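You operate a simulated robot arm through the tools that you are given. There is no shell and no other tool. Be economical: measure what you need, move in short steps, check, and stop when the job is done.

You are at the controls of a simulated two-armed robot. One attempt, no reset.

Task
Take the grey rag from the top of the grey cabinet and lay it out flat on the steel table top.

The check looks at the end state, three seconds after you hand in, the way a careful person would. Anything else that was tipped, shoved, dropped, spilled or broken makes it a failure.

Robot
Two 6-joint arms with two-finger grippers on one trunk, on a base that drives. Base frame: it is fixed to the floor where the robot stands at the start and does not move with it; the origin is under the middle of the robot, x ahead of it, y to its left, z up; the surface under the hand at the start is at about z = 900. Readings come in mm, degrees, newtons and seconds.
The left shoulder is at the start at [30, 178, 988], the right one opposite. With the tool pointing down near the work surface each hand reaches from about 100 to 840 mm from the robot's upright axis, wherever it stands, measured 20 degrees to its own side. Places, roughly: steel table top [-1700, 100, 900]. Payload 2.54 kg a hand.
Tool frame (each hand has its own): the origin (TCP) lies between the finger pads and is the grasp point; the fingertips stand 30 mm ahead of it; z points along the fingers, y is the line along which they close. Largest opening 116 mm; the body of the gripper starts 95 mm behind the TCP.
Orientation is that of the tool frame in the base frame, as a unit quaternion [x, y, z, w]. With the fingers straight down and closing along the base's y, the tool's x points along the base's -x, its y along +y and its z along -z.

Tools
- The arms move only by the tool drive_tool. It takes "left_plan", "right_plan" or both (then of equal length, played together; a hand with none holds still); each is a list of rows, each a list of 7 numbers: the shift along the base's x, y, z in units of 30 mm (1.0 is 30 mm), then the turn, a rotation vector about the base's x, y, z in units of 6 degrees (1.0 is 6 degrees), then the opening, from 0 (shut) to 1 (fully open). In form: [[tx, ty, tz, ax, ay, az, gripper], ...]. A call has 1 to 8 rows; each row shifts and turns the commanded pose from where the row before left it. A call with a number of a shift or a turn outside -1 to 1 is refused whole. A row lasts 0.2 s, in which the tool goes at most 50 mm and 8.6 degrees; a call with a longer step from one row to the next is refused whole, and so is a gripper value outside its range. A pose out of reach is approached as far as the arm can. The call stops where the force on the tool passes 40 N (or 10 N more than at its start, if that is more) or the arm is blocked; 0.2 s more then pass. The fingers move at their own pace (about 153 mm/s each) and stop on an object; they squeeze with about 22 N. The grip force told is the motor's: it shows also when the fingers shut on nothing. Time passes only in rows, and 0.2 s behind the last, so rows that do not move let the fingers close. The reply holds the time, the measured pose of the TCP, the force on the tool along the base axes, the opening and the grip force, in the units named above and with some noise, with the torque about the TCP (base axes, N m) and any sound that the robot's microphone picked up.
- Cameras (640 x 400 px; columns grow to the right, rows downward): "scene" is now at [41.7, -0.4, 1692.5]; the picture's right is [-0.16, -0.99, 0.00], its down [-0.82, 0.13, -0.55] and it looks along [0.55, -0.09, -0.83] (base axes); focal length 275 px, centre (320, 200). "left" rides on the left gripper at [69, 15, -122] in its tool frame; the picture's right is [-0.21, 0.98, 0.00], its down [-0.83, -0.18, -0.53] and it looks along [-0.52, -0.11, 0.85] (tool axes); focal length 251 px, centre (320, 200). "right" rides on the right gripper at [69, -15, -122] in its tool frame; the picture's right is [0.21, 0.98, 0.00], its down [-0.83, 0.18, -0.53] and it looks along [-0.52, 0.11, 0.85] (tool axes); focal length 251 px, centre (320, 200). There is no depth. A picture from a camera that has moved, and an enlarged one, comes with that camera's place and axes in the base frame and with its lens. The place of the scene camera against the robot may be out by one fixed shift of up to 18 mm in any direction.
- capture(camera): a new picture of that camera. The clock stands still meanwhile.
- slide_trunk(by): slides the trunk up (or, below 0, down) by that many mm; the arms and the scene camera ride with it, the base frame stays. It gives what a move gives, with no picture.
- steer(legs): drives the robot by 1 to 6 legs, each [ahead, left, turn to the left] in mm, mm and degrees, along the robot's own axes; the way and the turn of a leg run together, so that a leg with both is an arc; at most 1500 mm and 180 degrees a leg. The arms and the cameras ride along, it lands a little off, and it stops where it bumps. It gives what a move gives.
- head_to(pan, tilt): turns the head with the scene camera to pan (to the left, within 143 degrees either way) and tilt (down, from -29 to 69), counted from straight ahead of the robot. It gives what a move gives.
- close_up(camera, box): a new picture of the part [left, top, right, bottom] of that camera's present view, enlarged. The clock stands still meanwhile.
- finish_job(): hands the job in; it is judged then, once.

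Work in short steps. Places have to be worked out from the pictures, the camera data and where the tool is seen: move nearer, look again, correct. Check each grasp and each placing, and mend what went wrong. You have 120 turns and 92 pictures in all, those below and enlarged ones among them. Open the grippers and draw the arms clear of the work before you hand the job in, unless the task says otherwise; then end with one line.

The tools are called after "Emit:" as a command line: name --argument value ..., lists and objects as JSON in quotes. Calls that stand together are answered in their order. drive_tool: Moves the arms, as the interface text tells. Its arguments: {"type":"object","properties":{"left_plan":{"type":"array"},"right_plan":{"type":"array"}},"required":[]} The other tools are called the same way: slide_trunk (by) slides the trunk up or down; steer (legs) drives the base; head_to (pan, tilt) turns the head that bears the scene camera; capture (camera) takes a picture; close_up (camera, box) takes an enlarged picture of a part of a camera's view; finish_job () hands the job in.

At the start:

```text
time_s: 0.0
left_tool_pos: [578.8, 148.7, 1040.0]
left_tool_rot: [0.0, 1.0, 0.0, 0.0]
left_wrist_force: [-0.5, 0.0, 0.0]
left_torque: [0.02, 0.0, 0.0]
left_gripper_width: 116.1
left_gripper_force: 0.0
right_tool_pos: [431.0, -334.2, 1053.1]
right_tool_rot: [0.0, 1.0, 0.0, 0.0]
right_wrist_force: [0.4, 0.0, -0.1]
right_torque: [0.0, 0.04, 0.01]
right_gripper_width: 116.1
right_gripper_force: 0.0
trunk travel left (down, up): [-200.0, 340.0]
robot x, y, heading: [-0.2, 0.8, 0.2]
head pan, tilt: [-9.1, 56.3]
```

scene: 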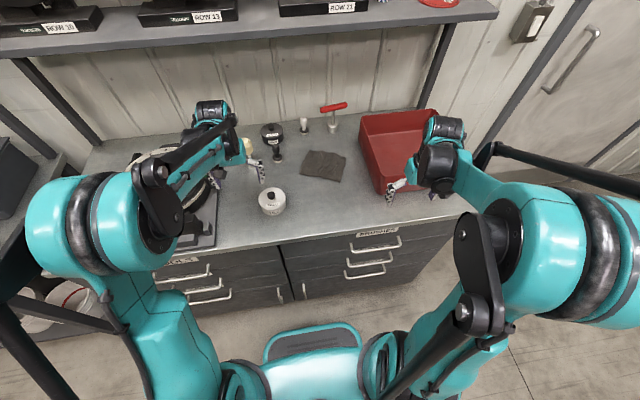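
right: 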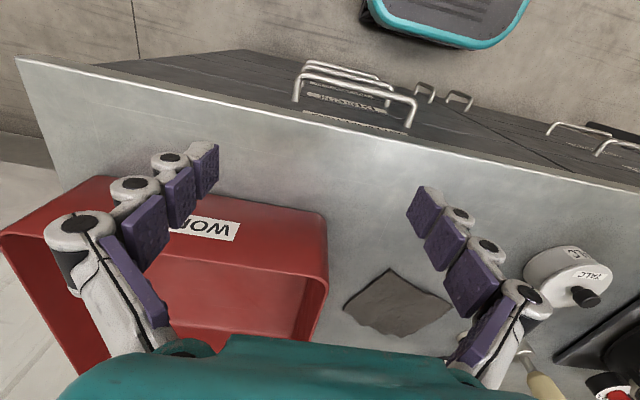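
left: 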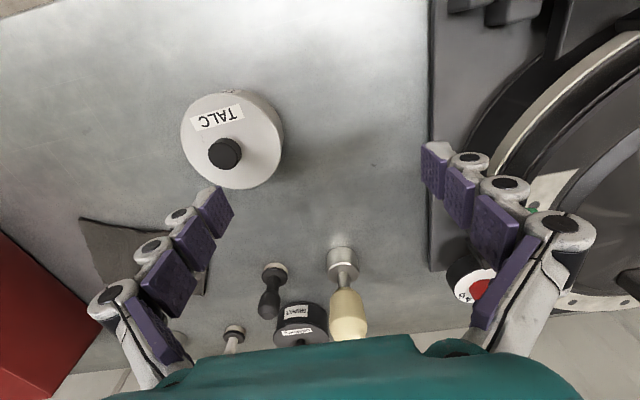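

I'll look closely at the grey cloth on the cabinet ahead, which I judge to be near (720, -126, 900).

Emit:
close_up --camera "scene" --box '[220, 80, 460, 230]'

Emit:
close_up --camera "right" --box '[300, 220, 540, 370]'

```text
2.67 times, centred on (340, 155) of scene
camera zoom: at [41.7, -0.4, 1692.5], right [-0.16, -0.99, 0.0], down [-0.82, 0.13, -0.55], along [0.55, -0.09, -0.83], focal length 734 px, centre (267, 320)
```

zoom: 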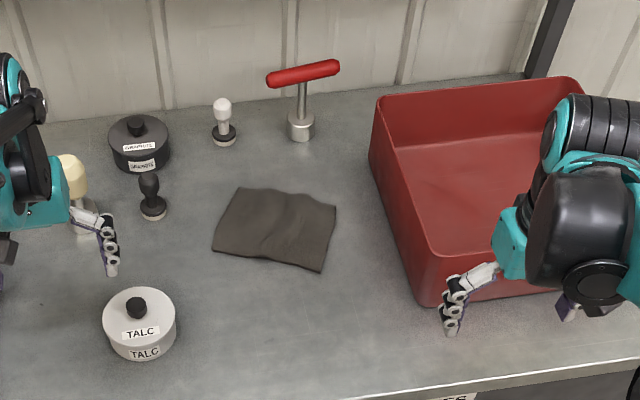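

```text
2.67 times, centred on (420, 295) of right
camera zoom: at [361.6, -348.8, 1176.4], right [-0.21, 0.98, 0.0], down [0.83, 0.18, 0.53], along [0.52, 0.11, -0.85], focal length 670 px, centre (53, -53)
```

zoom: 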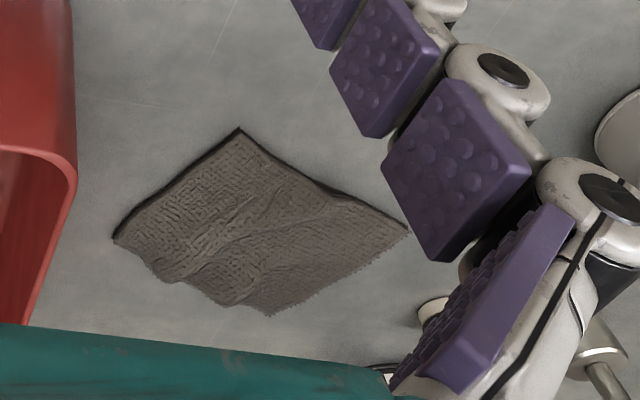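

Both views agree: rag corners about (805,-85), (748,-222), (630,-177), (692,-32), roughly 150 x 127 mm. Now I look around at the steel table before planning.

Emit:
head_to --pan 143 --tilt 25

Emit:
capture --camera "scene"

Emit:
head_to --pan -143 --tilt 25

Emit:
capture --camera "scene"

```text
time_s: 2.4
left_tool_pos: [579.1, 148.0, 1039.9]
left_tool_rot: [0.0, 1.0, 0.0, 0.0]
left_wrist_force: [0.0, 0.0, 0.2]
left_torque: [0.01, 0.01, 0.02]
left_gripper_width: 116.1
left_gripper_force: 0.1
right_tool_pos: [430.7, -333.7, 1054.1]
right_tool_rot: [0.0, 1.0, -0.001, 0.0]
right_wrist_force: [0.1, 0.9, 0.4]
right_torque: [-0.01, 0.01, 0.02]
right_gripper_width: 116.1
right_gripper_force: 0.1
trunk travel left (down, up): [-200.0, 340.0]
robot x, y, heading: [2.2, 2.1, 0.2]
head pan, tilt: [143.0, 25.0]
```

```text
86 pictures are left
camera scene: at [-101.7, 66.2, 1738.2], right [0.6, 0.8, 0.0], down [0.34, -0.25, -0.91], along [-0.72, 0.55, -0.42], focal length 275 px, centre (320, 200)
```

scene: 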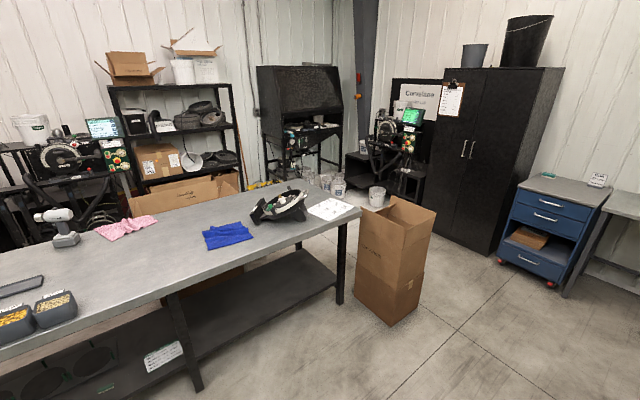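

```text
time_s: 6.3
left_tool_pos: [578.4, 146.3, 1040.3]
left_tool_rot: [0.0, 1.0, 0.0, 0.0]
left_wrist_force: [-0.3, -0.3, -0.6]
left_torque: [0.0, 0.0, -0.02]
left_gripper_width: 115.9
left_gripper_force: 0.0
right_tool_pos: [430.3, -334.4, 1052.8]
right_tool_rot: [0.0, 1.0, 0.0, 0.001]
right_wrist_force: [0.9, -0.7, -0.2]
right_torque: [-0.01, -0.01, 0.0]
right_gripper_width: 115.9
right_gripper_force: 0.0
trunk travel left (down, up): [-200.0, 340.0]
robot x, y, heading: [3.1, 0.3, 0.0]
head pan, tilt: [-143.0, 25.0]
```

```text
85 pictures are left
camera scene: at [-101.7, -44.7, 1738.2], right [-0.6, 0.8, 0.0], down [0.34, 0.25, -0.91], along [-0.72, -0.55, -0.42], focal length 275 px, centre (320, 200)
```

scene: 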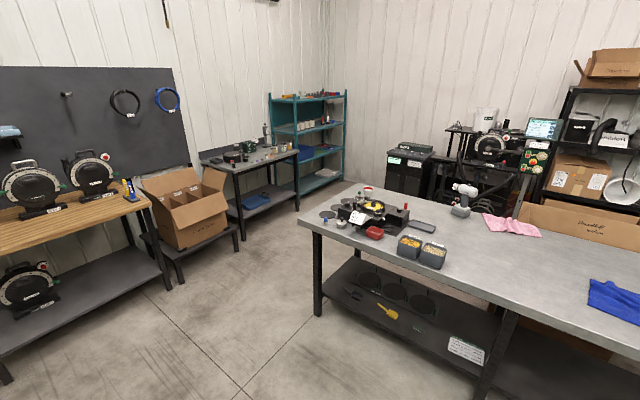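

The steel table's near edge is about x=-1207, with a clear area around (-1430, 110). I turn the head back and bring both hands up over the near edge of the rag, yawing them so that they close across that edge.

Emit:
head_to --pan -9 --tilt 54

Emit:
drive_tool --left_plan '[[0.3, -0.5, 0.3, 0, 0, 1, 0.5], [0.3, -0.5, 0.3, 0, 0, 1, 0.5], [0.3, -0.5, 0.3, 0, 0, 1, 0.5], [0.3, -0.5, 0.3, 0, 0, 1, 0.5], [0.3, -0.5, 0.3, 0, 0, 1, 0.5], [0.3, -0.5, 0.3, 0, 0, 1, 0.5]]' --right_plan '[[0.4, 0.5, 0.3, 0, 0, 1, 0.5], [0.4, 0.5, 0.3, 0, 0, 1, 0.5], [0.4, 0.5, 0.3, 0, 0, 1, 0.5], [0.4, 0.5, 0.3, 0, 0, 1, 0.5], [0.4, 0.5, 0.3, 0, 0, 1, 0.5], [0.4, 0.5, 0.3, 0, 0, 1, 0.5]]'

Emit:
capture --camera "scene"

```text
time_s: 8.5
left_tool_pos: [578.1, 147.4, 1039.5]
left_tool_rot: [0.0, 1.0, 0.0, 0.001]
left_wrist_force: [0.5, -0.4, 0.1]
left_torque: [-0.01, -0.01, -0.01]
left_gripper_width: 115.8
left_gripper_force: 0.1
right_tool_pos: [429.6, -334.0, 1053.4]
right_tool_rot: [0.0, 1.0, 0.0, -0.001]
right_wrist_force: [-0.2, -0.3, 0.2]
right_torque: [-0.01, -0.02, 0.03]
right_gripper_width: 116.2
right_gripper_force: 0.0
trunk travel left (down, up): [-200.0, 340.0]
robot x, y, heading: [-1.6, -2.8, -0.3]
head pan, tilt: [-9.0, 54.0]
```

```text
time_s: 9.9
left_tool_pos: [633.2, 56.9, 1093.9]
left_tool_rot: [-0.31, 0.951, 0.0, 0.001]
left_wrist_force: [0.7, -0.6, 0.0]
left_torque: [0.01, 0.02, 0.0]
left_gripper_width: 58.1
left_gripper_force: 0.1
right_tool_pos: [503.6, -243.5, 1107.1]
right_tool_rot: [-0.31, 0.951, 0.001, 0.001]
right_wrist_force: [0.5, 0.3, -0.2]
right_torque: [0.02, 0.01, -0.01]
right_gripper_width: 58.1
right_gripper_force: 0.0
trunk travel left (down, up): [-200.0, 340.0]
robot x, y, heading: [0.1, 2.9, -0.1]
head pan, tilt: [-9.0, 54.0]
```

```text
84 pictures are left
camera scene: at [44.7, -0.8, 1695.4], right [-0.16, -0.99, 0.0], down [-0.8, 0.13, -0.59], along [0.58, -0.09, -0.81], focal length 275 px, centre (320, 200)
```

scene: 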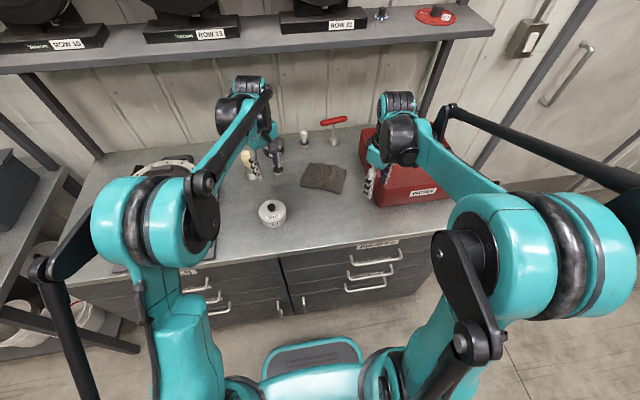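

Both hands turn freely. I finish the yaw to 66° and go over the two near corners of the rag.

Emit:
drive_tool --left_plan '[[0.333, -0.733, 0, 0, 0, 1, 0.5], [0.333, -0.733, 0, 0, 0, 1, 0.5], [0.333, -0.733, 0, 0, 0, 1, 0.5], [0.333, -0.733, 0, 0, 0, 1, 0.5], [0.333, -0.733, 0, 0, 0, 1, 0.5], [0, 0, -0.8, 0, 0, 0, 0.5], [0, 0, -0.8, 0, 0, 0, 0.5]]' --right_plan '[[0.9, 0.577, 0, 0, 0, 1, 0.5], [0.9, 0.577, 0, 0, 0, 1, 0.5], [0.9, 0.577, 0, 0, 0, 1, 0.5], [0.9, 0.577, 0, 0, 0, 1, 0.5], [0.9, 0.577, 0, 0, 0, 1, 0.5], [0, 0, -1, 0, 0, 0, 0.5], [0, 0, -1, 0, 0, 0, 0.5]]'

Emit:
capture --camera "scene"

Emit:
capture --camera "left"

Emit:
capture --camera "right"

```text
time_s: 11.1
left_tool_pos: [683.1, -40.7, 1093.1]
left_tool_rot: [-0.54, 0.841, 0.004, 0.0]
left_wrist_force: [-5.5, 2.7, -0.5]
left_torque: [-0.36, -0.81, -0.55]
left_gripper_width: 58.0
left_gripper_force: 0.1
right_tool_pos: [635.5, -168.3, 1104.4]
right_tool_rot: [-0.534, 0.846, -0.004, -0.002]
right_wrist_force: [5.1, -2.8, 0.8]
right_torque: [0.4, 0.76, -0.31]
right_gripper_width: 57.9
right_gripper_force: 0.3
trunk travel left (down, up): [-200.0, 340.0]
robot x, y, heading: [0.3, 3.8, 0.1]
head pan, tilt: [-9.0, 54.0]
stopped in row 6 (left hand): the force on the tool passed its limit at 60 N (the readings are from after the stop); the commanded pose is now the measured one
```

```text
83 pictures are left
camera scene: at [45.7, -0.8, 1695.4], right [-0.16, -0.99, 0.0], down [-0.8, 0.13, -0.59], along [0.58, -0.09, -0.81], focal length 275 px, centre (320, 200)
```

scene: 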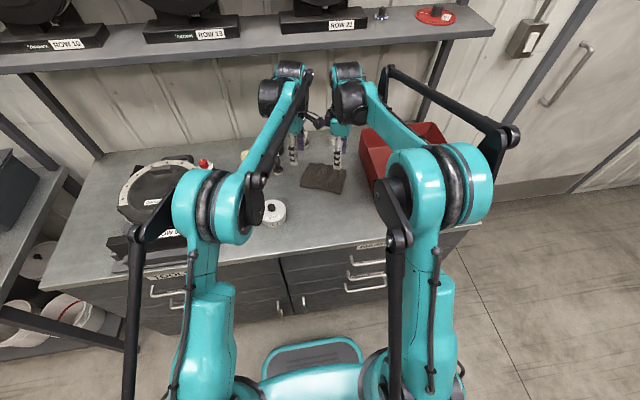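

```text
82 pictures are left
camera left: at [640.4, -98.3, 1214.4], right [-0.8, 0.6, 0.01], down [0.51, 0.67, 0.54], along [0.32, 0.43, -0.84], focal length 251 px, centre (320, 200)
```

left: 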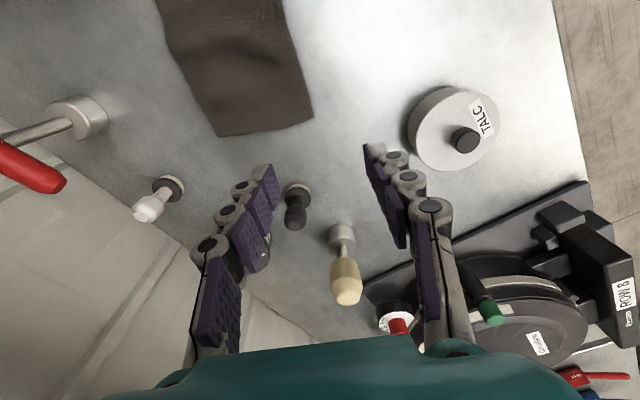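

```text
81 pictures are left
camera right: at [619.2, -236.0, 1228.6], right [-0.97, 0.23, 0.0], down [0.19, 0.83, 0.53], along [0.12, 0.51, -0.85], focal length 251 px, centre (320, 200)
```

right: 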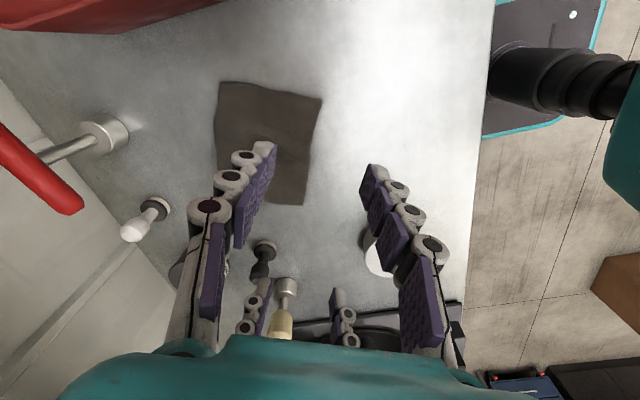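

The wrist camera of the left hand sits between the hands and they bumped at 130 mm spacing. I back the left hand off and turn it the other way round (to -114°), so its camera points away from the right hand.

Emit:
drive_tool --left_plan '[[0, 0.7, 0, 0, 0, 0, 0.5], [0, 0.9, 0, 0, 0, -1, 0.5], [0, 0.9, 0, 0, 0, -1, 0.5], [0, 0.5, 0, 0, 0, -1, 0.5], [0, 0, 0, 0, 0, -1, 0.5], [0, 0, 0, 0, 0, -1, 0.5], [0, 0, 0, 0, 0, -1, 0.5], [0, 0, 0, 0, 0, -1, 0.5]]'

Emit:
drive_tool --left_plan '[[0, 0, 0, 0, 0, -1, 0.5], [0, 0, 0, 0, 0, -1, 0.5], [0, 0, 0, 0, 0, -1, 0.5], [0, 0, 0, 0, 0, -1, 0.5], [0, 0, 0, 0, 0, -1, 0.5], [0, 0, 0, 0, 0, -1, 0.5], [0, 0, 0, 0, 0, -1, 0.5], [0, 0, 0, 0, 0, -1, 0.5]]'

Emit:
drive_tool --left_plan '[[0, 0, 0, 0, 0, -1, 0.5], [0, 0, 0, 0, 0, -1, 0.5], [0, 0, 0, 0, 0, -1, 0.5], [0, 0, 0, 0, 0, -1, 0.5], [0, 0, 0, 0, 0, -1, 0.5], [0, 0, 0, 0, 0, -1, 0.5], [0, 0, 0, 0, 0, -1, 0.5], [0, 0, 0, 0, 0, -1, 0.5]]'

Emit:
drive_tool --left_plan '[[0, 0, 0, 0, 0, -1, 0.5], [0, 0, 0, 0, 0, -1, 0.5], [0, 0, 0, 0, 0, -1, 0.5], [0, 0, 0, 0, 0, -1, 0.5], [0, 0, 0, 0, 0, -1, 0.5], [0, 0, 0, 0, 0, -1, 0.5], [0, 0, 0, 0, 0, -1, 0.5]]'

Emit:
capture --camera "scene"

```text
time_s: 12.9
left_tool_pos: [682.3, 49.7, 1093.4]
left_tool_rot: [-0.203, 0.979, 0.002, 0.002]
left_wrist_force: [-0.6, 0.6, -0.3]
left_torque: [-0.01, -0.02, -0.02]
left_gripper_width: 58.0
left_gripper_force: 0.1
right_tool_pos: [634.3, -168.9, 1105.2]
right_tool_rot: [-0.535, 0.845, -0.005, -0.001]
right_wrist_force: [-0.3, -0.2, -0.8]
right_torque: [0.01, 0.01, -0.01]
right_gripper_width: 57.7
right_gripper_force: 0.0
trunk travel left (down, up): [-200.0, 340.0]
robot x, y, heading: [2.0, -1.6, -0.1]
head pan, tilt: [-9.0, 54.0]
```

```text
time_s: 14.7
left_tool_pos: [682.9, 49.5, 1094.0]
left_tool_rot: [0.213, 0.977, 0.0, 0.003]
left_wrist_force: [0.1, -0.7, 0.4]
left_torque: [0.0, -0.01, 0.0]
left_gripper_width: 58.0
left_gripper_force: 0.0
right_tool_pos: [634.7, -168.5, 1105.4]
right_tool_rot: [-0.535, 0.845, -0.004, -0.002]
right_wrist_force: [1.0, 0.1, 0.4]
right_torque: [-0.05, 0.0, -0.01]
right_gripper_width: 57.9
right_gripper_force: 0.2
trunk travel left (down, up): [-200.0, 340.0]
robot x, y, heading: [-0.1, -1.1, 0.0]
head pan, tilt: [-9.0, 54.0]
```

```text
time_s: 16.5
left_tool_pos: [683.2, 49.7, 1092.7]
left_tool_rot: [0.592, 0.806, 0.0, 0.004]
left_wrist_force: [0.1, 0.0, -0.2]
left_torque: [0.01, -0.03, -0.01]
left_gripper_width: 57.8
left_gripper_force: 0.0
right_tool_pos: [634.0, -167.7, 1105.7]
right_tool_rot: [-0.534, 0.845, -0.004, -0.002]
right_wrist_force: [0.1, -0.6, -1.4]
right_torque: [-0.01, -0.03, -0.02]
right_gripper_width: 57.9
right_gripper_force: 0.1
trunk travel left (down, up): [-200.0, 340.0]
robot x, y, heading: [-0.9, -3.2, -0.1]
head pan, tilt: [-9.0, 54.0]
```

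```text
time_s: 18.1
left_tool_pos: [682.5, 49.8, 1093.5]
left_tool_rot: [0.842, 0.54, -0.002, 0.002]
left_wrist_force: [-0.1, 0.7, -0.4]
left_torque: [0.01, 0.0, -0.03]
left_gripper_width: 57.9
left_gripper_force: 0.1
right_tool_pos: [633.9, -168.2, 1105.7]
right_tool_rot: [-0.534, 0.845, -0.004, -0.002]
right_wrist_force: [0.3, 0.2, 0.2]
right_torque: [-0.04, -0.03, 0.01]
right_gripper_width: 58.1
right_gripper_force: 0.0
trunk travel left (down, up): [-200.0, 340.0]
robot x, y, heading: [2.8, -1.5, 0.1]
head pan, tilt: [-9.0, 54.0]
```

```text
80 pictures are left
camera scene: at [44.2, -0.7, 1695.4], right [-0.16, -0.99, 0.0], down [-0.8, 0.13, -0.59], along [0.58, -0.09, -0.81], focal length 275 px, centre (320, 200)
```

scene: 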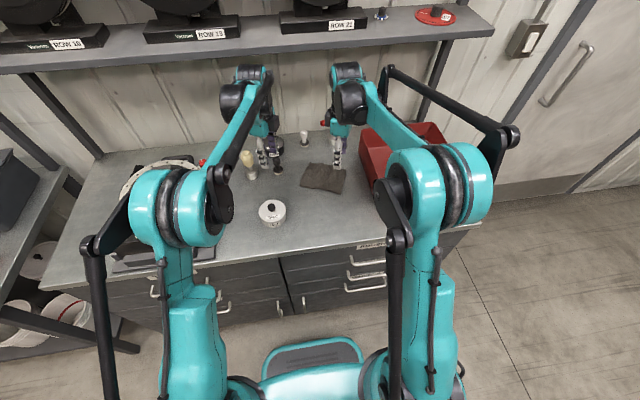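

The reversed yaw works. I move the left hand in over its corner, splaying both wrists 12° outward for clearance.

Emit:
drive_tool --left_plan '[[0, -0.5, 0, -0.919, 0.393, 0, 0.5], [0, -0.5, 0, -0.919, 0.393, 0, 0.5], [0, -0.6, 0, 0, 0, 0, 0.5], [0, -0.6, 0, 0, 0, 0, 0.5], [0, -0.6, 0, 0, 0, 0, 0.5], [0, -0.6, 0, 0, 0, 0, 0.5]]' --right_plan '[[0, 0, 0, 0.919, -0.393, 0, 0.5], [0, 0, 0, 0.919, -0.393, 0, 0.5], [0.15, 0.3, 0, 0, 0, 0, 0.5], [0, 0, 0, 0, 0, 0, 0.5], [0, 0, 0, 0, 0, 0, 0.5], [0, 0, 0, 0, 0, 0, 0.5]]'

Emit:
drive_tool --left_plan '[[0, 0, -0.9, 0, 0, 0, 0.5], [0, 0, -0.9, 0, 0, 0, 0.5], [0, 0, -0.9, 0, 0, 0, 0.5], [0, 0, -0.9, 0, 0, 0, 0.5]]' --right_plan '[[0, 0, -1, 0, 0, 0, 0.5], [0, 0, -1, 0, 0, 0, 0.5], [0, 0, -1, 0, 0, 0, 0.5], [0, 0, -1, 0, 0, 0, 0.5]]'

Emit:
capture --camera "scene"

Emit:
capture --camera "left"

Emit:
capture --camera "right"

```text
time_s: 19.5
left_tool_pos: [681.5, -53.5, 1093.9]
left_tool_rot: [0.836, 0.538, -0.087, 0.062]
left_wrist_force: [0.2, 0.4, 0.5]
left_torque: [0.02, 0.0, 0.0]
left_gripper_width: 58.0
left_gripper_force: 0.1
right_tool_pos: [637.9, -160.3, 1104.8]
right_tool_rot: [-0.531, 0.841, 0.056, 0.085]
right_wrist_force: [1.0, 0.3, 0.3]
right_torque: [0.03, 0.01, -0.03]
right_gripper_width: 57.8
right_gripper_force: 0.1
trunk travel left (down, up): [-200.0, 340.0]
robot x, y, heading: [-1.9, 0.1, -0.1]
head pan, tilt: [-9.0, 54.0]
```

```text
time_s: 20.5
left_tool_pos: [682.1, -52.2, 984.3]
left_tool_rot: [0.835, 0.539, -0.088, 0.062]
left_wrist_force: [0.5, 0.4, -0.3]
left_torque: [0.01, 0.04, 0.01]
left_gripper_width: 57.7
left_gripper_force: 0.1
right_tool_pos: [640.4, -159.8, 984.1]
right_tool_rot: [-0.532, 0.841, 0.056, 0.084]
right_wrist_force: [0.7, 0.6, 0.2]
right_torque: [-0.02, 0.02, -0.04]
right_gripper_width: 58.0
right_gripper_force: 0.1
trunk travel left (down, up): [-200.0, 340.0]
robot x, y, heading: [3.7, -2.0, 0.1]
head pan, tilt: [-9.0, 54.0]
```

```text
79 pictures are left
camera scene: at [45.7, -1.0, 1695.3], right [-0.16, -0.99, 0.0], down [-0.8, 0.13, -0.59], along [0.58, -0.09, -0.81], focal length 275 px, centre (320, 200)
```

scene: 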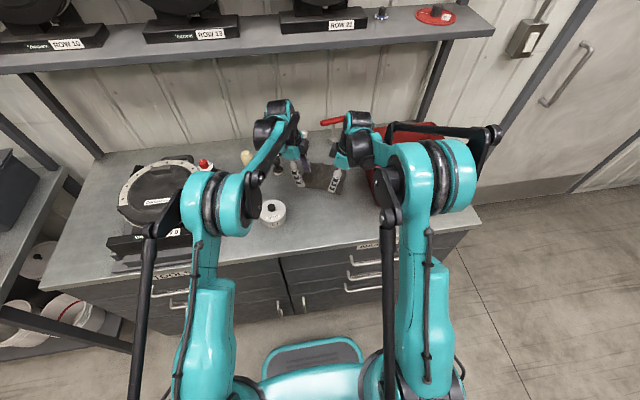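

```text
78 pictures are left
camera left: at [732.8, 26.7, 1089.8], right [0.8, -0.59, 0.05], down [-0.46, -0.55, 0.7], along [-0.38, -0.58, -0.72], focal length 251 px, centre (320, 200)
```

left: 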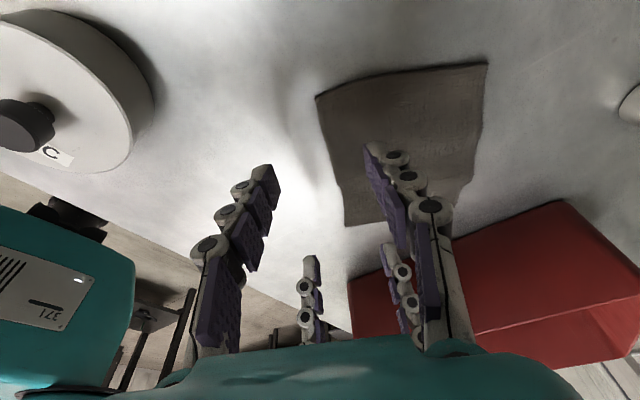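

```text
77 pictures are left
camera right: at [613.8, -249.3, 1091.4], right [-0.97, 0.23, -0.04], down [0.14, 0.71, 0.69], along [0.19, 0.67, -0.72], focal length 251 px, centre (320, 200)
```

right: 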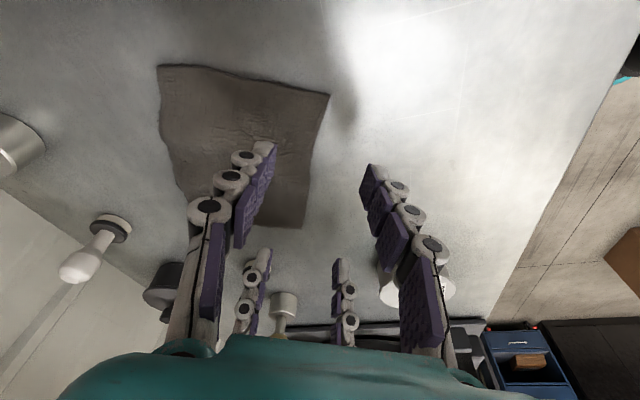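

Rag corners re-measured: near-left (695,-39), near-right (631,-178). I shift both hands about 18 mm inside that edge, narrow the openings to about 30 mm and go down to just above the cloth.

Emit:
drive_tool --left_plan '[[0.7, -0.42, -0.5, 0, 0, 0, 0.28], [0, 0, -0.5, 0, 0, 0, 0.28], [0, 0, -0.5, 0, 0, 0, 0.28]]' --right_plan '[[0.53, -0.23, -0.5, 0, 0, 0, 0.28], [0, 0, -0.5, 0, 0, 0, 0.28], [0, 0, -0.5, 0, 0, 0, 0.28]]'

Emit:
drive_tool --left_plan '[[0, 0, -0.15, 0, 0, 0, 0.28], [0, 0, -0.1, 0, 0, 0, 0.28], [0, 0, 0, 0, 0, 0, 0.28]]' --right_plan '[[0, 0, -0.15, 0, 0, 0, 0.28], [0, 0, -0.1, 0, 0, 0, 0.28], [0, 0, 0, 0, 0, 0, 0.28]]'

Emit:
capture --camera "left"

Emit:
capture --camera "right"

```text
time_s: 21.3
left_tool_pos: [704.2, -66.1, 938.5]
left_tool_rot: [0.836, 0.538, -0.089, 0.062]
left_wrist_force: [-0.1, -0.2, 0.0]
left_torque: [0.02, 0.04, 0.03]
left_gripper_width: 32.3
left_gripper_force: 0.1
right_tool_pos: [654.8, -166.2, 941.2]
right_tool_rot: [-0.531, 0.841, 0.056, 0.085]
right_wrist_force: [0.3, 0.3, -0.7]
right_torque: [0.05, 0.06, 0.02]
right_gripper_width: 32.7
right_gripper_force: 0.1
trunk travel left (down, up): [-200.0, 340.0]
robot x, y, heading: [3.2, 1.5, -0.2]
head pan, tilt: [-9.0, 54.0]
```

```text
time_s: 22.1
left_tool_pos: [702.3, -64.7, 933.7]
left_tool_rot: [0.836, 0.538, -0.087, 0.061]
left_wrist_force: [1.0, 0.8, 10.2]
left_torque: [-0.05, -0.1, 0.0]
left_gripper_width: 30.9
left_gripper_force: 6.1
right_tool_pos: [654.4, -164.9, 934.1]
right_tool_rot: [-0.532, 0.841, 0.056, 0.084]
right_wrist_force: [0.3, 0.0, 1.8]
right_torque: [-0.02, -0.06, 0.02]
right_gripper_width: 32.6
right_gripper_force: 0.0
trunk travel left (down, up): [-200.0, 340.0]
robot x, y, heading: [-1.1, -1.2, -0.0]
head pan, tilt: [-9.0, 54.0]
```

```text
76 pictures are left
camera left: at [753.2, 13.7, 1038.1], right [0.8, -0.59, 0.06], down [-0.46, -0.55, 0.7], along [-0.38, -0.58, -0.72], focal length 251 px, centre (320, 200)
```

left: 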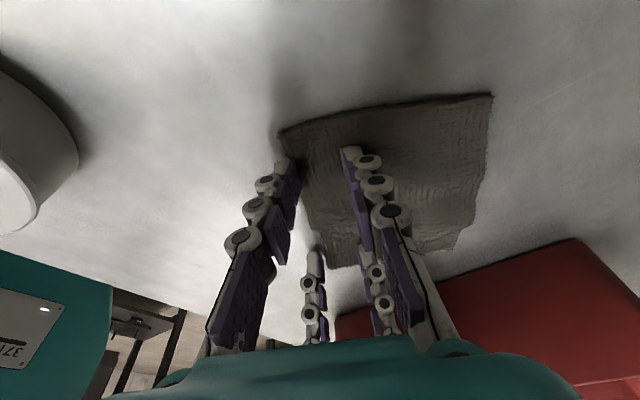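

```text
75 pictures are left
camera right: at [628.4, -255.1, 1040.7], right [-0.97, 0.23, -0.04], down [0.14, 0.71, 0.69], along [0.19, 0.67, -0.72], focal length 251 px, centre (320, 200)
```

right: 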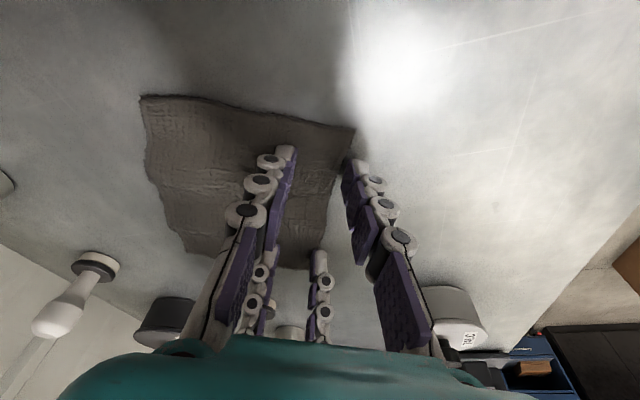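

Left presses at 10 N, right just touches; the outer fingers sit at the edge. I press slightly and close both.

Emit:
drive_tool --left_plan '[[0, 0, 0, 0, 0, 0, 0.28], [0, 0, 0, 0, 0, 0, 0.15], [0, 0, 0, 0, 0, 0, 0.0], [0, 0, 0, 0, 0, 0, 0.0], [0, 0, 0, 0, 0, 0, 0.0]]' --right_plan '[[0, 0, -0.05, 0, 0, 0, 0.28], [0, 0, -0.02, 0, 0, 0, 0.15], [0, 0, 0, 0, 0, 0, 0.0], [0, 0, 0, 0, 0, 0, 0.0], [0, 0, 0, 0, 0, 0, 0.0]]'

Emit:
capture --camera "left"

Emit:
capture --camera "right"

```text
time_s: 23.3
left_tool_pos: [702.7, -65.6, 933.3]
left_tool_rot: [0.836, 0.538, -0.087, 0.063]
left_wrist_force: [-1.0, 0.3, 1.4]
left_torque: [-0.04, -0.03, 0.02]
left_gripper_width: 3.3
left_gripper_force: 21.7
right_tool_pos: [654.7, -165.7, 931.9]
right_tool_rot: [-0.532, 0.841, 0.055, 0.086]
right_wrist_force: [2.5, -0.6, 17.7]
right_torque: [-0.1, -0.21, -0.01]
right_gripper_width: 4.1
right_gripper_force: 21.7
trunk travel left (down, up): [-200.0, 340.0]
robot x, y, heading: [-0.8, 2.2, 0.0]
head pan, tilt: [-9.0, 54.0]
```

```text
74 pictures are left
camera left: at [752.8, 13.8, 1038.1], right [0.8, -0.59, 0.06], down [-0.46, -0.55, 0.7], along [-0.38, -0.58, -0.72], focal length 251 px, centre (320, 200)
```

left: 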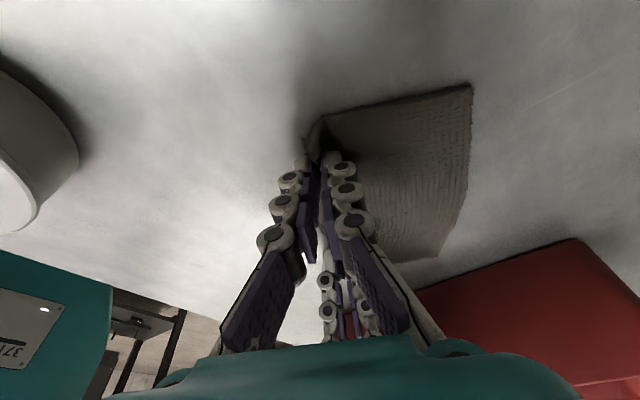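

```text
73 pictures are left
camera right: at [628.1, -255.1, 1038.2], right [-0.97, 0.23, -0.04], down [0.14, 0.71, 0.69], along [0.19, 0.67, -0.72], focal length 251 px, centre (320, 200)
```

right: 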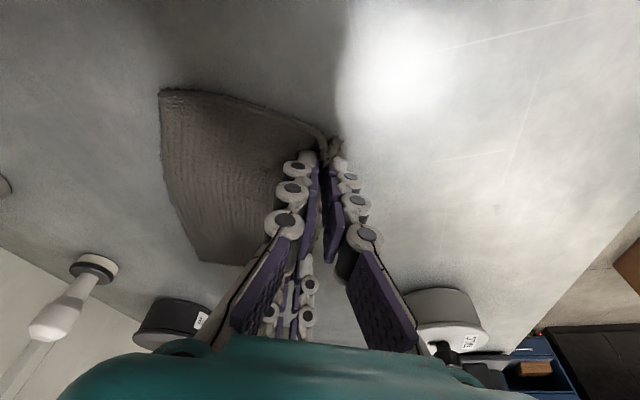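

Both hands hold a pinched fold (openings 3-4 mm at 22 N). I lift both together and check.

Emit:
drive_tool --left_plan '[[0, 0, 0.5, 0, 0, 0, 0], [0, 0, 0.8, 0, 0, 0, 0], [0, 0, 1, 0, 0, 0, 0], [0, 0, 1, 0, 0, 0, 0], [0, 0, 1, 0, 0, 0, 0], [0, 0, 1, 0, 0, 0, 0], [0, 0, 1, 0, 0, 0, 0], [0, 0, 1, 0, 0, 0, 0]]' --right_plan '[[0, 0, 0.5, 0, 0, 0, 0], [0, 0, 0.8, 0, 0, 0, 0], [0, 0, 1, 0, 0, 0, 0], [0, 0, 1, 0, 0, 0, 0], [0, 0, 1, 0, 0, 0, 0], [0, 0, 1, 0, 0, 0, 0], [0, 0, 1, 0, 0, 0, 0], [0, 0, 1, 0, 0, 0, 0]]'

Emit:
capture --camera "left"

Emit:
capture --camera "right"

Emit:
capture --camera "scene"

```text
time_s: 25.1
left_tool_pos: [701.7, -65.8, 1153.1]
left_tool_rot: [0.836, 0.538, -0.087, 0.061]
left_wrist_force: [-0.3, -0.1, -0.1]
left_torque: [-0.04, -0.03, -0.04]
left_gripper_width: 3.2
left_gripper_force: 21.7
right_tool_pos: [653.6, -167.0, 1150.2]
right_tool_rot: [-0.532, 0.841, 0.056, 0.085]
right_wrist_force: [-0.3, 0.6, 0.0]
right_torque: [0.04, -0.06, -0.01]
right_gripper_width: 3.6
right_gripper_force: 21.8
trunk travel left (down, up): [-200.0, 340.0]
robot x, y, heading: [0.7, 3.5, 0.1]
head pan, tilt: [-9.0, 54.0]
```

```text
72 pictures are left
camera left: at [752.7, 13.7, 1258.2], right [0.8, -0.59, 0.05], down [-0.46, -0.55, 0.7], along [-0.38, -0.58, -0.72], focal length 251 px, centre (320, 200)
```

left: 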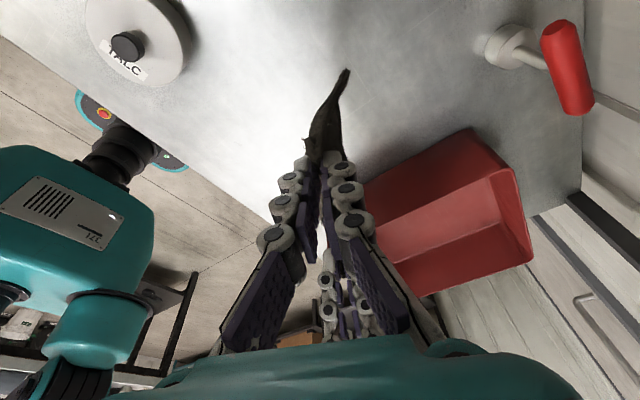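

```text
71 pictures are left
camera right: at [627.4, -256.5, 1257.3], right [-0.97, 0.23, -0.04], down [0.14, 0.71, 0.69], along [0.19, 0.67, -0.72], focal length 251 px, centre (320, 200)
```

right: 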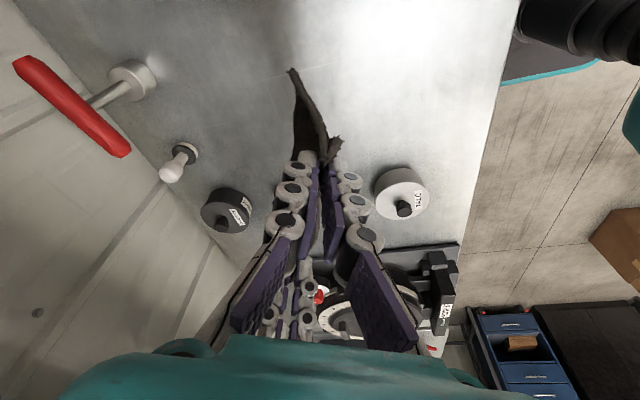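

```text
70 pictures are left
camera scene: at [43.3, -0.5, 1695.5], right [-0.16, -0.99, 0.0], down [-0.8, 0.13, -0.59], along [0.58, -0.09, -0.81], focal length 275 px, centre (320, 200)
```

scene: 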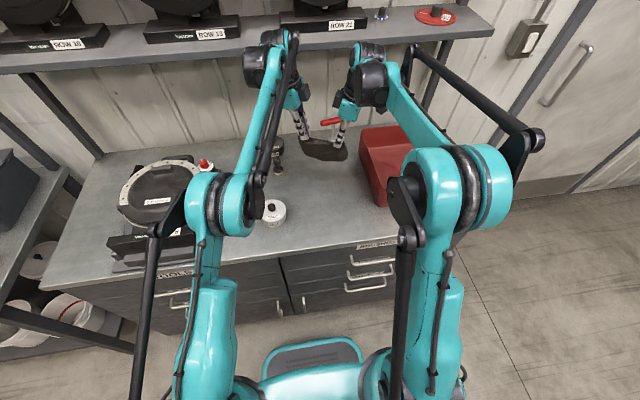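

The rag hangs nicely from its edge between both hands. I back away 400 mm and turn around to face the steel table.

Emit:
steer --legs '[[-400, 0, 0], [0, 0, 90], [0, 0, 90]]'

Emit:
head_to --pan 0 --tilt 45

Emit:
capture --camera "scene"

```text
time_s: 35.1
left_tool_pos: [-1099.2, 97.8, 1152.4]
left_tool_rot: [-0.518, 0.849, 0.059, 0.089]
left_wrist_force: [0.0, 0.6, -0.4]
left_torque: [0.01, 0.02, -0.05]
left_gripper_width: 3.2
left_gripper_force: 22.2
right_tool_pos: [-1045.0, 196.8, 1151.2]
right_tool_rot: [0.853, 0.512, -0.087, 0.054]
right_wrist_force: [0.4, -0.9, -1.0]
right_torque: [-0.02, 0.03, -0.03]
right_gripper_width: 3.4
right_gripper_force: 22.2
trunk travel left (down, up): [-200.0, 340.0]
robot x, y, heading: [-403.1, -2.3, 177.2]
head pan, tilt: [-9.0, 54.0]
```

```text
time_s: 35.8
left_tool_pos: [-1099.5, 96.8, 1151.9]
left_tool_rot: [-0.519, 0.848, 0.06, 0.089]
left_wrist_force: [1.4, 0.8, -1.3]
left_torque: [0.08, 0.01, -0.07]
left_gripper_width: 3.2
left_gripper_force: 22.1
right_tool_pos: [-1045.7, 196.5, 1149.5]
right_tool_rot: [0.853, 0.512, -0.086, 0.054]
right_wrist_force: [0.1, -0.6, 1.1]
right_torque: [-0.06, -0.01, -0.05]
right_gripper_width: 3.5
right_gripper_force: 22.3
trunk travel left (down, up): [-200.0, 340.0]
robot x, y, heading: [-402.7, -2.3, 177.3]
head pan, tilt: [0.0, 45.0]
```

```text
69 pictures are left
camera scene: at [-450.3, 12.5, 1707.5], right [0.05, 1.0, 0.0], down [0.71, -0.03, -0.71], along [-0.71, 0.03, -0.71], focal length 275 px, centre (320, 200)
```

scene: 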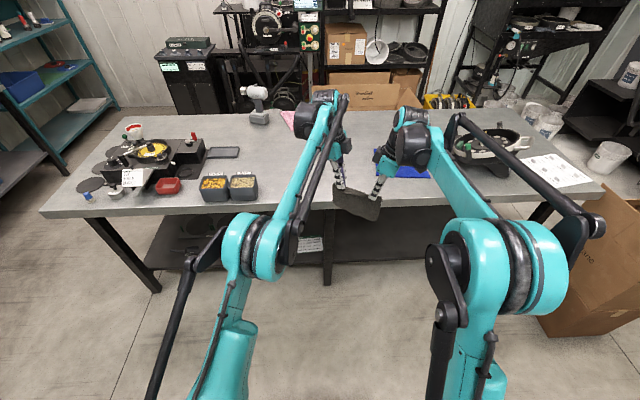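

The table near edge is at about x=-1185; clear area between the bins (y<-200) and the blue rag (y>380). I drive up to it, shifting 60 mm to the robot's left.

Emit:
steer --legs '[[375, 60, 0]]'

Emit:
capture --camera "scene"

Emit:
capture --camera "left"

Emit:
capture --camera "right"

```text
time_s: 38.2
left_tool_pos: [-1475.0, 51.1, 1152.9]
left_tool_rot: [-0.52, 0.847, 0.061, 0.09]
left_wrist_force: [-0.6, 0.1, -0.3]
left_torque: [0.02, -0.04, -0.07]
left_gripper_width: 3.0
left_gripper_force: 22.2
right_tool_pos: [-1419.8, 150.3, 1150.2]
right_tool_rot: [0.852, 0.513, -0.086, 0.053]
right_wrist_force: [-0.3, -0.7, -0.2]
right_torque: [0.0, -0.03, -0.05]
right_gripper_width: 3.3
right_gripper_force: 21.6
trunk travel left (down, up): [-200.0, 340.0]
robot x, y, heading: [-775.8, -45.6, 177.6]
head pan, tilt: [0.0, 45.0]
```

```text
68 pictures are left
camera scene: at [-824.9, -31.8, 1707.5], right [0.04, 1.0, 0.0], down [0.71, -0.03, -0.71], along [-0.71, 0.03, -0.71], focal length 275 px, centre (320, 200)
```

scene: 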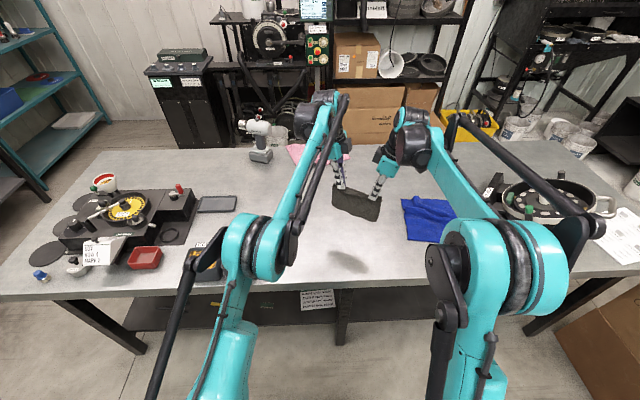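

```text
67 pictures are left
camera left: at [-1529.7, -26.5, 1256.7], right [-0.78, 0.63, 0.05], down [0.48, 0.53, 0.7], along [0.41, 0.57, -0.72], focal length 251 px, centre (320, 200)
```

left: 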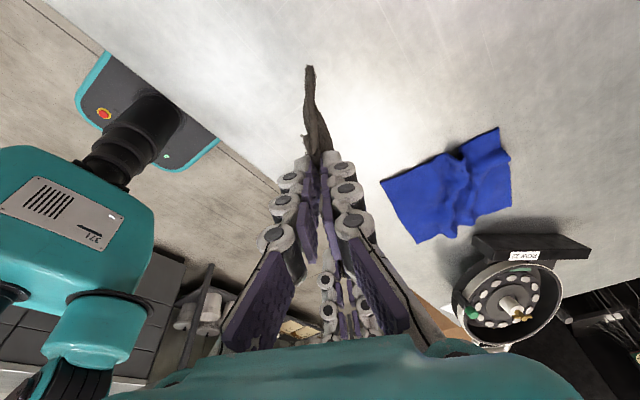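

```text
66 pictures are left
camera right: at [-1390.9, 238.8, 1256.0], right [0.96, -0.27, -0.04], down [-0.17, -0.7, 0.69], along [-0.21, -0.66, -0.72], focal length 251 px, centre (320, 200)
```

right: 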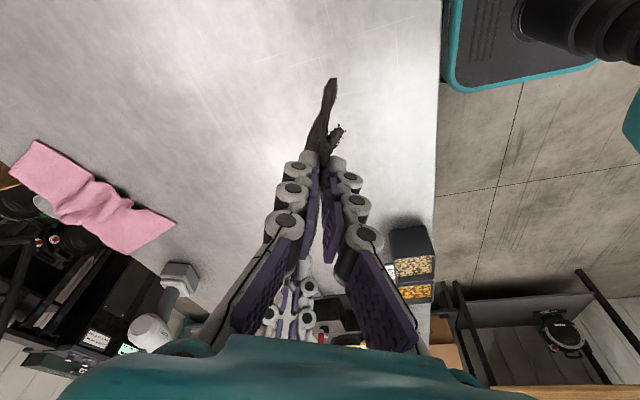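

Held well above the clear area; blue rag begins at y≈300, bins end at y≈-200. I lower until the rag's hanging edge is just above the table.

Emit:
drive_tool --left_plan '[[0, 0, -0.8, 0, 0, 0, 0], [0, 0, -0.9, 0, 0, 0, 0], [0, 0, -0.9, 0, 0, 0, 0], [0, 0, -0.7, 0, 0, 0, 0]]' --right_plan '[[0, 0, -0.8, 0, 0, 0, 0], [0, 0, -0.9, 0, 0, 0, 0], [0, 0, -0.9, 0, 0, 0, 0], [0, 0, -0.7, 0, 0, 0, 0]]'

Emit:
close_up --camera "scene" --box '[280, 120, 440, 270]'

Emit:
capture --camera "right"

```text
time_s: 39.2
left_tool_pos: [-1472.9, 52.5, 1052.3]
left_tool_rot: [-0.52, 0.847, 0.06, 0.09]
left_wrist_force: [-1.2, 0.1, 0.3]
left_torque: [0.01, -0.02, -0.04]
left_gripper_width: 2.8
left_gripper_force: 21.5
right_tool_pos: [-1419.0, 148.8, 1049.3]
right_tool_rot: [0.852, 0.514, -0.085, 0.054]
right_wrist_force: [-0.3, 0.2, 0.3]
right_torque: [-0.01, -0.02, -0.04]
right_gripper_width: 3.4
right_gripper_force: 22.3
trunk travel left (down, up): [-200.0, 340.0]
robot x, y, heading: [-772.7, -42.5, 177.8]
head pan, tilt: [0.0, 45.0]
```

```text
2.67 times, centred on (360, 195) of scene
camera zoom: at [-824.6, -31.6, 1707.5], right [0.04, 1.0, 0.0], down [0.71, -0.03, -0.71], along [-0.71, 0.03, -0.71], focal length 734 px, centre (213, 213)
```

zoom: 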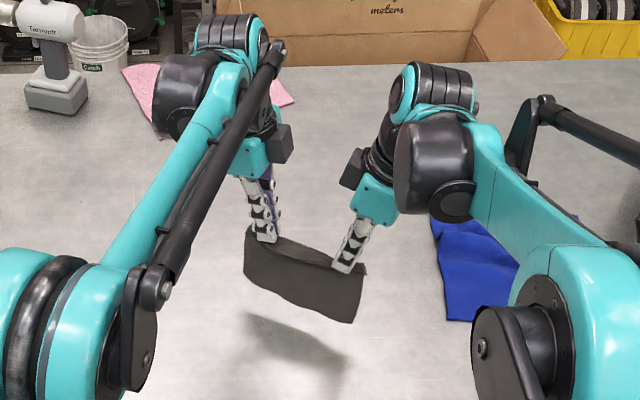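

```text
64 pictures are left
camera right: at [-1389.8, 238.1, 1155.9], right [0.96, -0.27, -0.04], down [-0.17, -0.7, 0.69], along [-0.21, -0.66, -0.72], focal length 251 px, centre (320, 200)
```

right: 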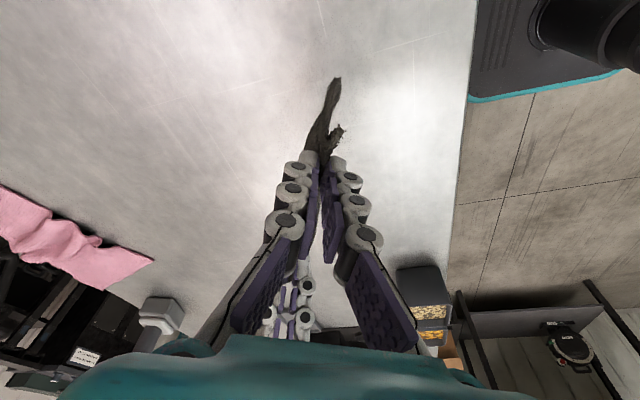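

The hanging edge is roughly 10–25 mm above the table. I lay it down along an arc, drawing the hands back toward the robot while lowering, in slow half steps.

Emit:
drive_tool --left_plan '[[0.146, -0.081, -0.417, 0, 0, 0, 0], [0.146, -0.081, -0.417, 0, 0, 0, 0], [0.438, -0.243, -0.167, 0, 0, 0, 0], [0.438, -0.243, -0.167, 0, 0, 0, 0], [0.365, -0.203, -0.25, 0, 0, 0, 0], [0.365, -0.203, -0.25, 0, 0, 0, 0], [0.292, -0.162, -0.333, 0, 0, 0, 0], [0.292, -0.162, -0.333, 0, 0, 0, 0]]' --right_plan '[[0.146, -0.081, -0.417, 0, 0, 0, 0], [0.146, -0.081, -0.417, 0, 0, 0, 0], [0.438, -0.243, -0.167, 0, 0, 0, 0], [0.438, -0.243, -0.167, 0, 0, 0, 0], [0.365, -0.203, -0.25, 0, 0, 0, 0], [0.365, -0.203, -0.25, 0, 0, 0, 0], [0.292, -0.162, -0.333, 0, 0, 0, 0], [0.292, -0.162, -0.333, 0, 0, 0, 0]]'

Emit:
close_up --camera "scene" --box '[280, 120, 440, 270]'

Emit:
capture --camera "right"

```text
time_s: 41.0
left_tool_pos: [-1399.5, 9.4, 984.5]
left_tool_rot: [-0.52, 0.848, 0.059, 0.089]
left_wrist_force: [0.6, 0.5, 0.4]
left_torque: [0.06, 0.0, -0.01]
left_gripper_width: 3.0
left_gripper_force: 21.4
right_tool_pos: [-1345.5, 107.1, 980.9]
right_tool_rot: [0.853, 0.513, -0.086, 0.053]
right_wrist_force: [-0.4, -0.5, -0.2]
right_torque: [0.0, 0.04, -0.06]
right_gripper_width: 3.3
right_gripper_force: 22.0
trunk travel left (down, up): [-200.0, 340.0]
robot x, y, heading: [-774.1, -45.2, 177.4]
head pan, tilt: [0.0, 45.0]
```

```text
2.67 times, centred on (360, 195) of scene
camera zoom: at [-823.3, -32.1, 1707.6], right [0.04, 1.0, 0.0], down [0.71, -0.03, -0.71], along [-0.71, 0.03, -0.71], focal length 734 px, centre (213, 213)
```

zoom: 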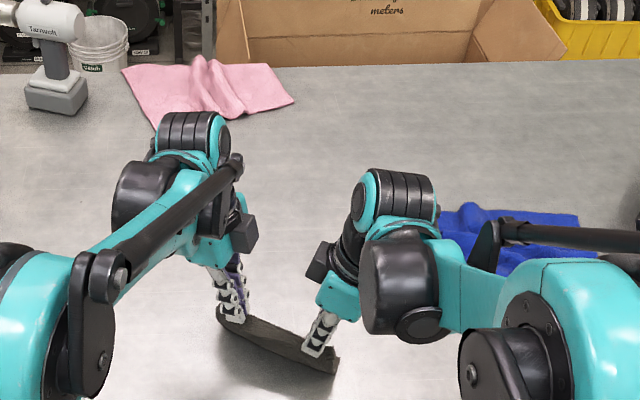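

```text
62 pictures are left
camera right: at [-1315.3, 196.6, 1087.2], right [0.96, -0.27, -0.04], down [-0.17, -0.7, 0.69], along [-0.21, -0.66, -0.72], focal length 251 px, centre (320, 200)
```

right: 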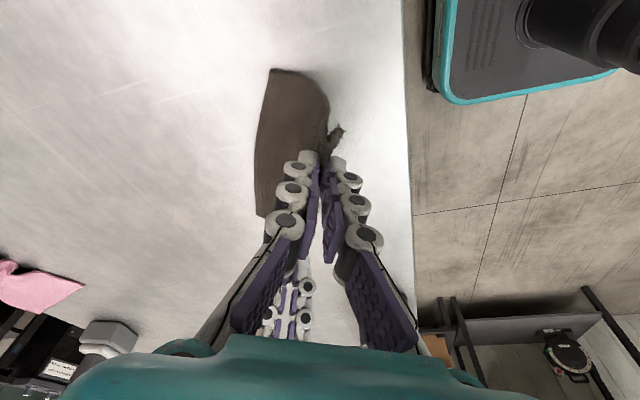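

The rag is trailing away from the hands as wanted. I continue the arc down to near table contact.

Emit:
drive_tool --left_plan '[[0.35, -0.194, -0.133, 0, 0, 0, 0], [0.292, -0.162, -0.167, 0, 0, 0, 0], [0.263, -0.146, -0.2, 0, 0, 0, 0], [0.234, -0.13, -0.233, 0, 0, 0, 0], [0.204, -0.113, -0.233, 0, 0, 0, 0], [0.175, -0.097, -0.233, 0, 0, 0, 0], [0.146, -0.081, -0.25, 0, 0, 0, 0], [0.088, -0.049, -0.2, 0, 0, 0, 0]]' --right_plan '[[0.35, -0.194, -0.133, 0, 0, 0, 0], [0.292, -0.162, -0.167, 0, 0, 0, 0], [0.263, -0.146, -0.2, 0, 0, 0, 0], [0.234, -0.13, -0.233, 0, 0, 0, 0], [0.204, -0.113, -0.233, 0, 0, 0, 0], [0.175, -0.097, -0.233, 0, 0, 0, 0], [0.146, -0.081, -0.2, 0, 0, 0, 0], [0.088, -0.049, -0.133, 0, 0, 0, 0]]'

Emit:
capture --camera "left"

Emit:
capture --camera "right"

```text
time_s: 42.8
left_tool_pos: [-1344.9, -18.8, 932.6]
left_tool_rot: [-0.519, 0.848, 0.059, 0.089]
left_wrist_force: [0.4, 0.9, 0.3]
left_torque: [0.03, -0.03, -0.04]
left_gripper_width: 3.2
left_gripper_force: 21.6
right_tool_pos: [-1292.9, 78.3, 934.1]
right_tool_rot: [0.852, 0.513, -0.086, 0.055]
right_wrist_force: [0.2, 0.2, 0.2]
right_torque: [-0.01, -0.01, -0.05]
right_gripper_width: 3.4
right_gripper_force: 21.8
trunk travel left (down, up): [-200.0, 340.0]
robot x, y, heading: [-774.7, -42.1, 177.8]
head pan, tilt: [0.0, 45.0]
```

```text
61 pictures are left
camera left: at [-1401.9, -96.8, 1038.0], right [-0.78, 0.63, 0.05], down [0.48, 0.53, 0.7], along [0.41, 0.57, -0.72], focal length 251 px, centre (320, 200)
```

left: 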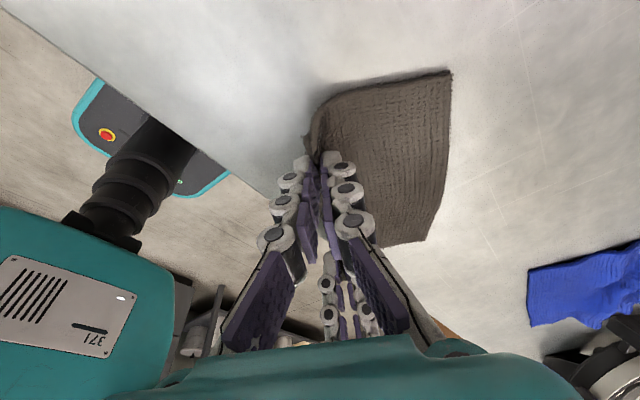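

```text
60 pictures are left
camera right: at [-1264.0, 167.6, 1041.0], right [0.96, -0.27, -0.04], down [-0.17, -0.7, 0.69], along [-0.21, -0.66, -0.72], focal length 251 px, centre (320, 200)
```

right: 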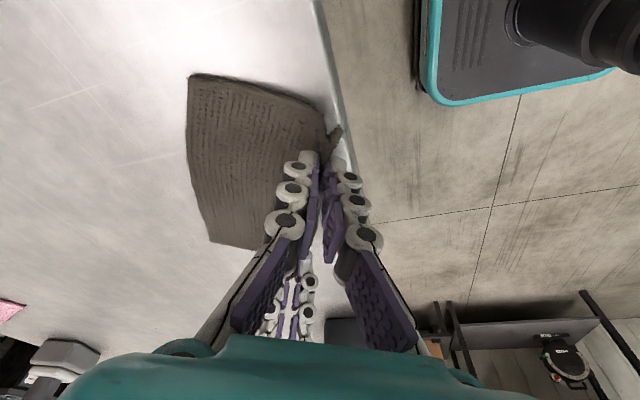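

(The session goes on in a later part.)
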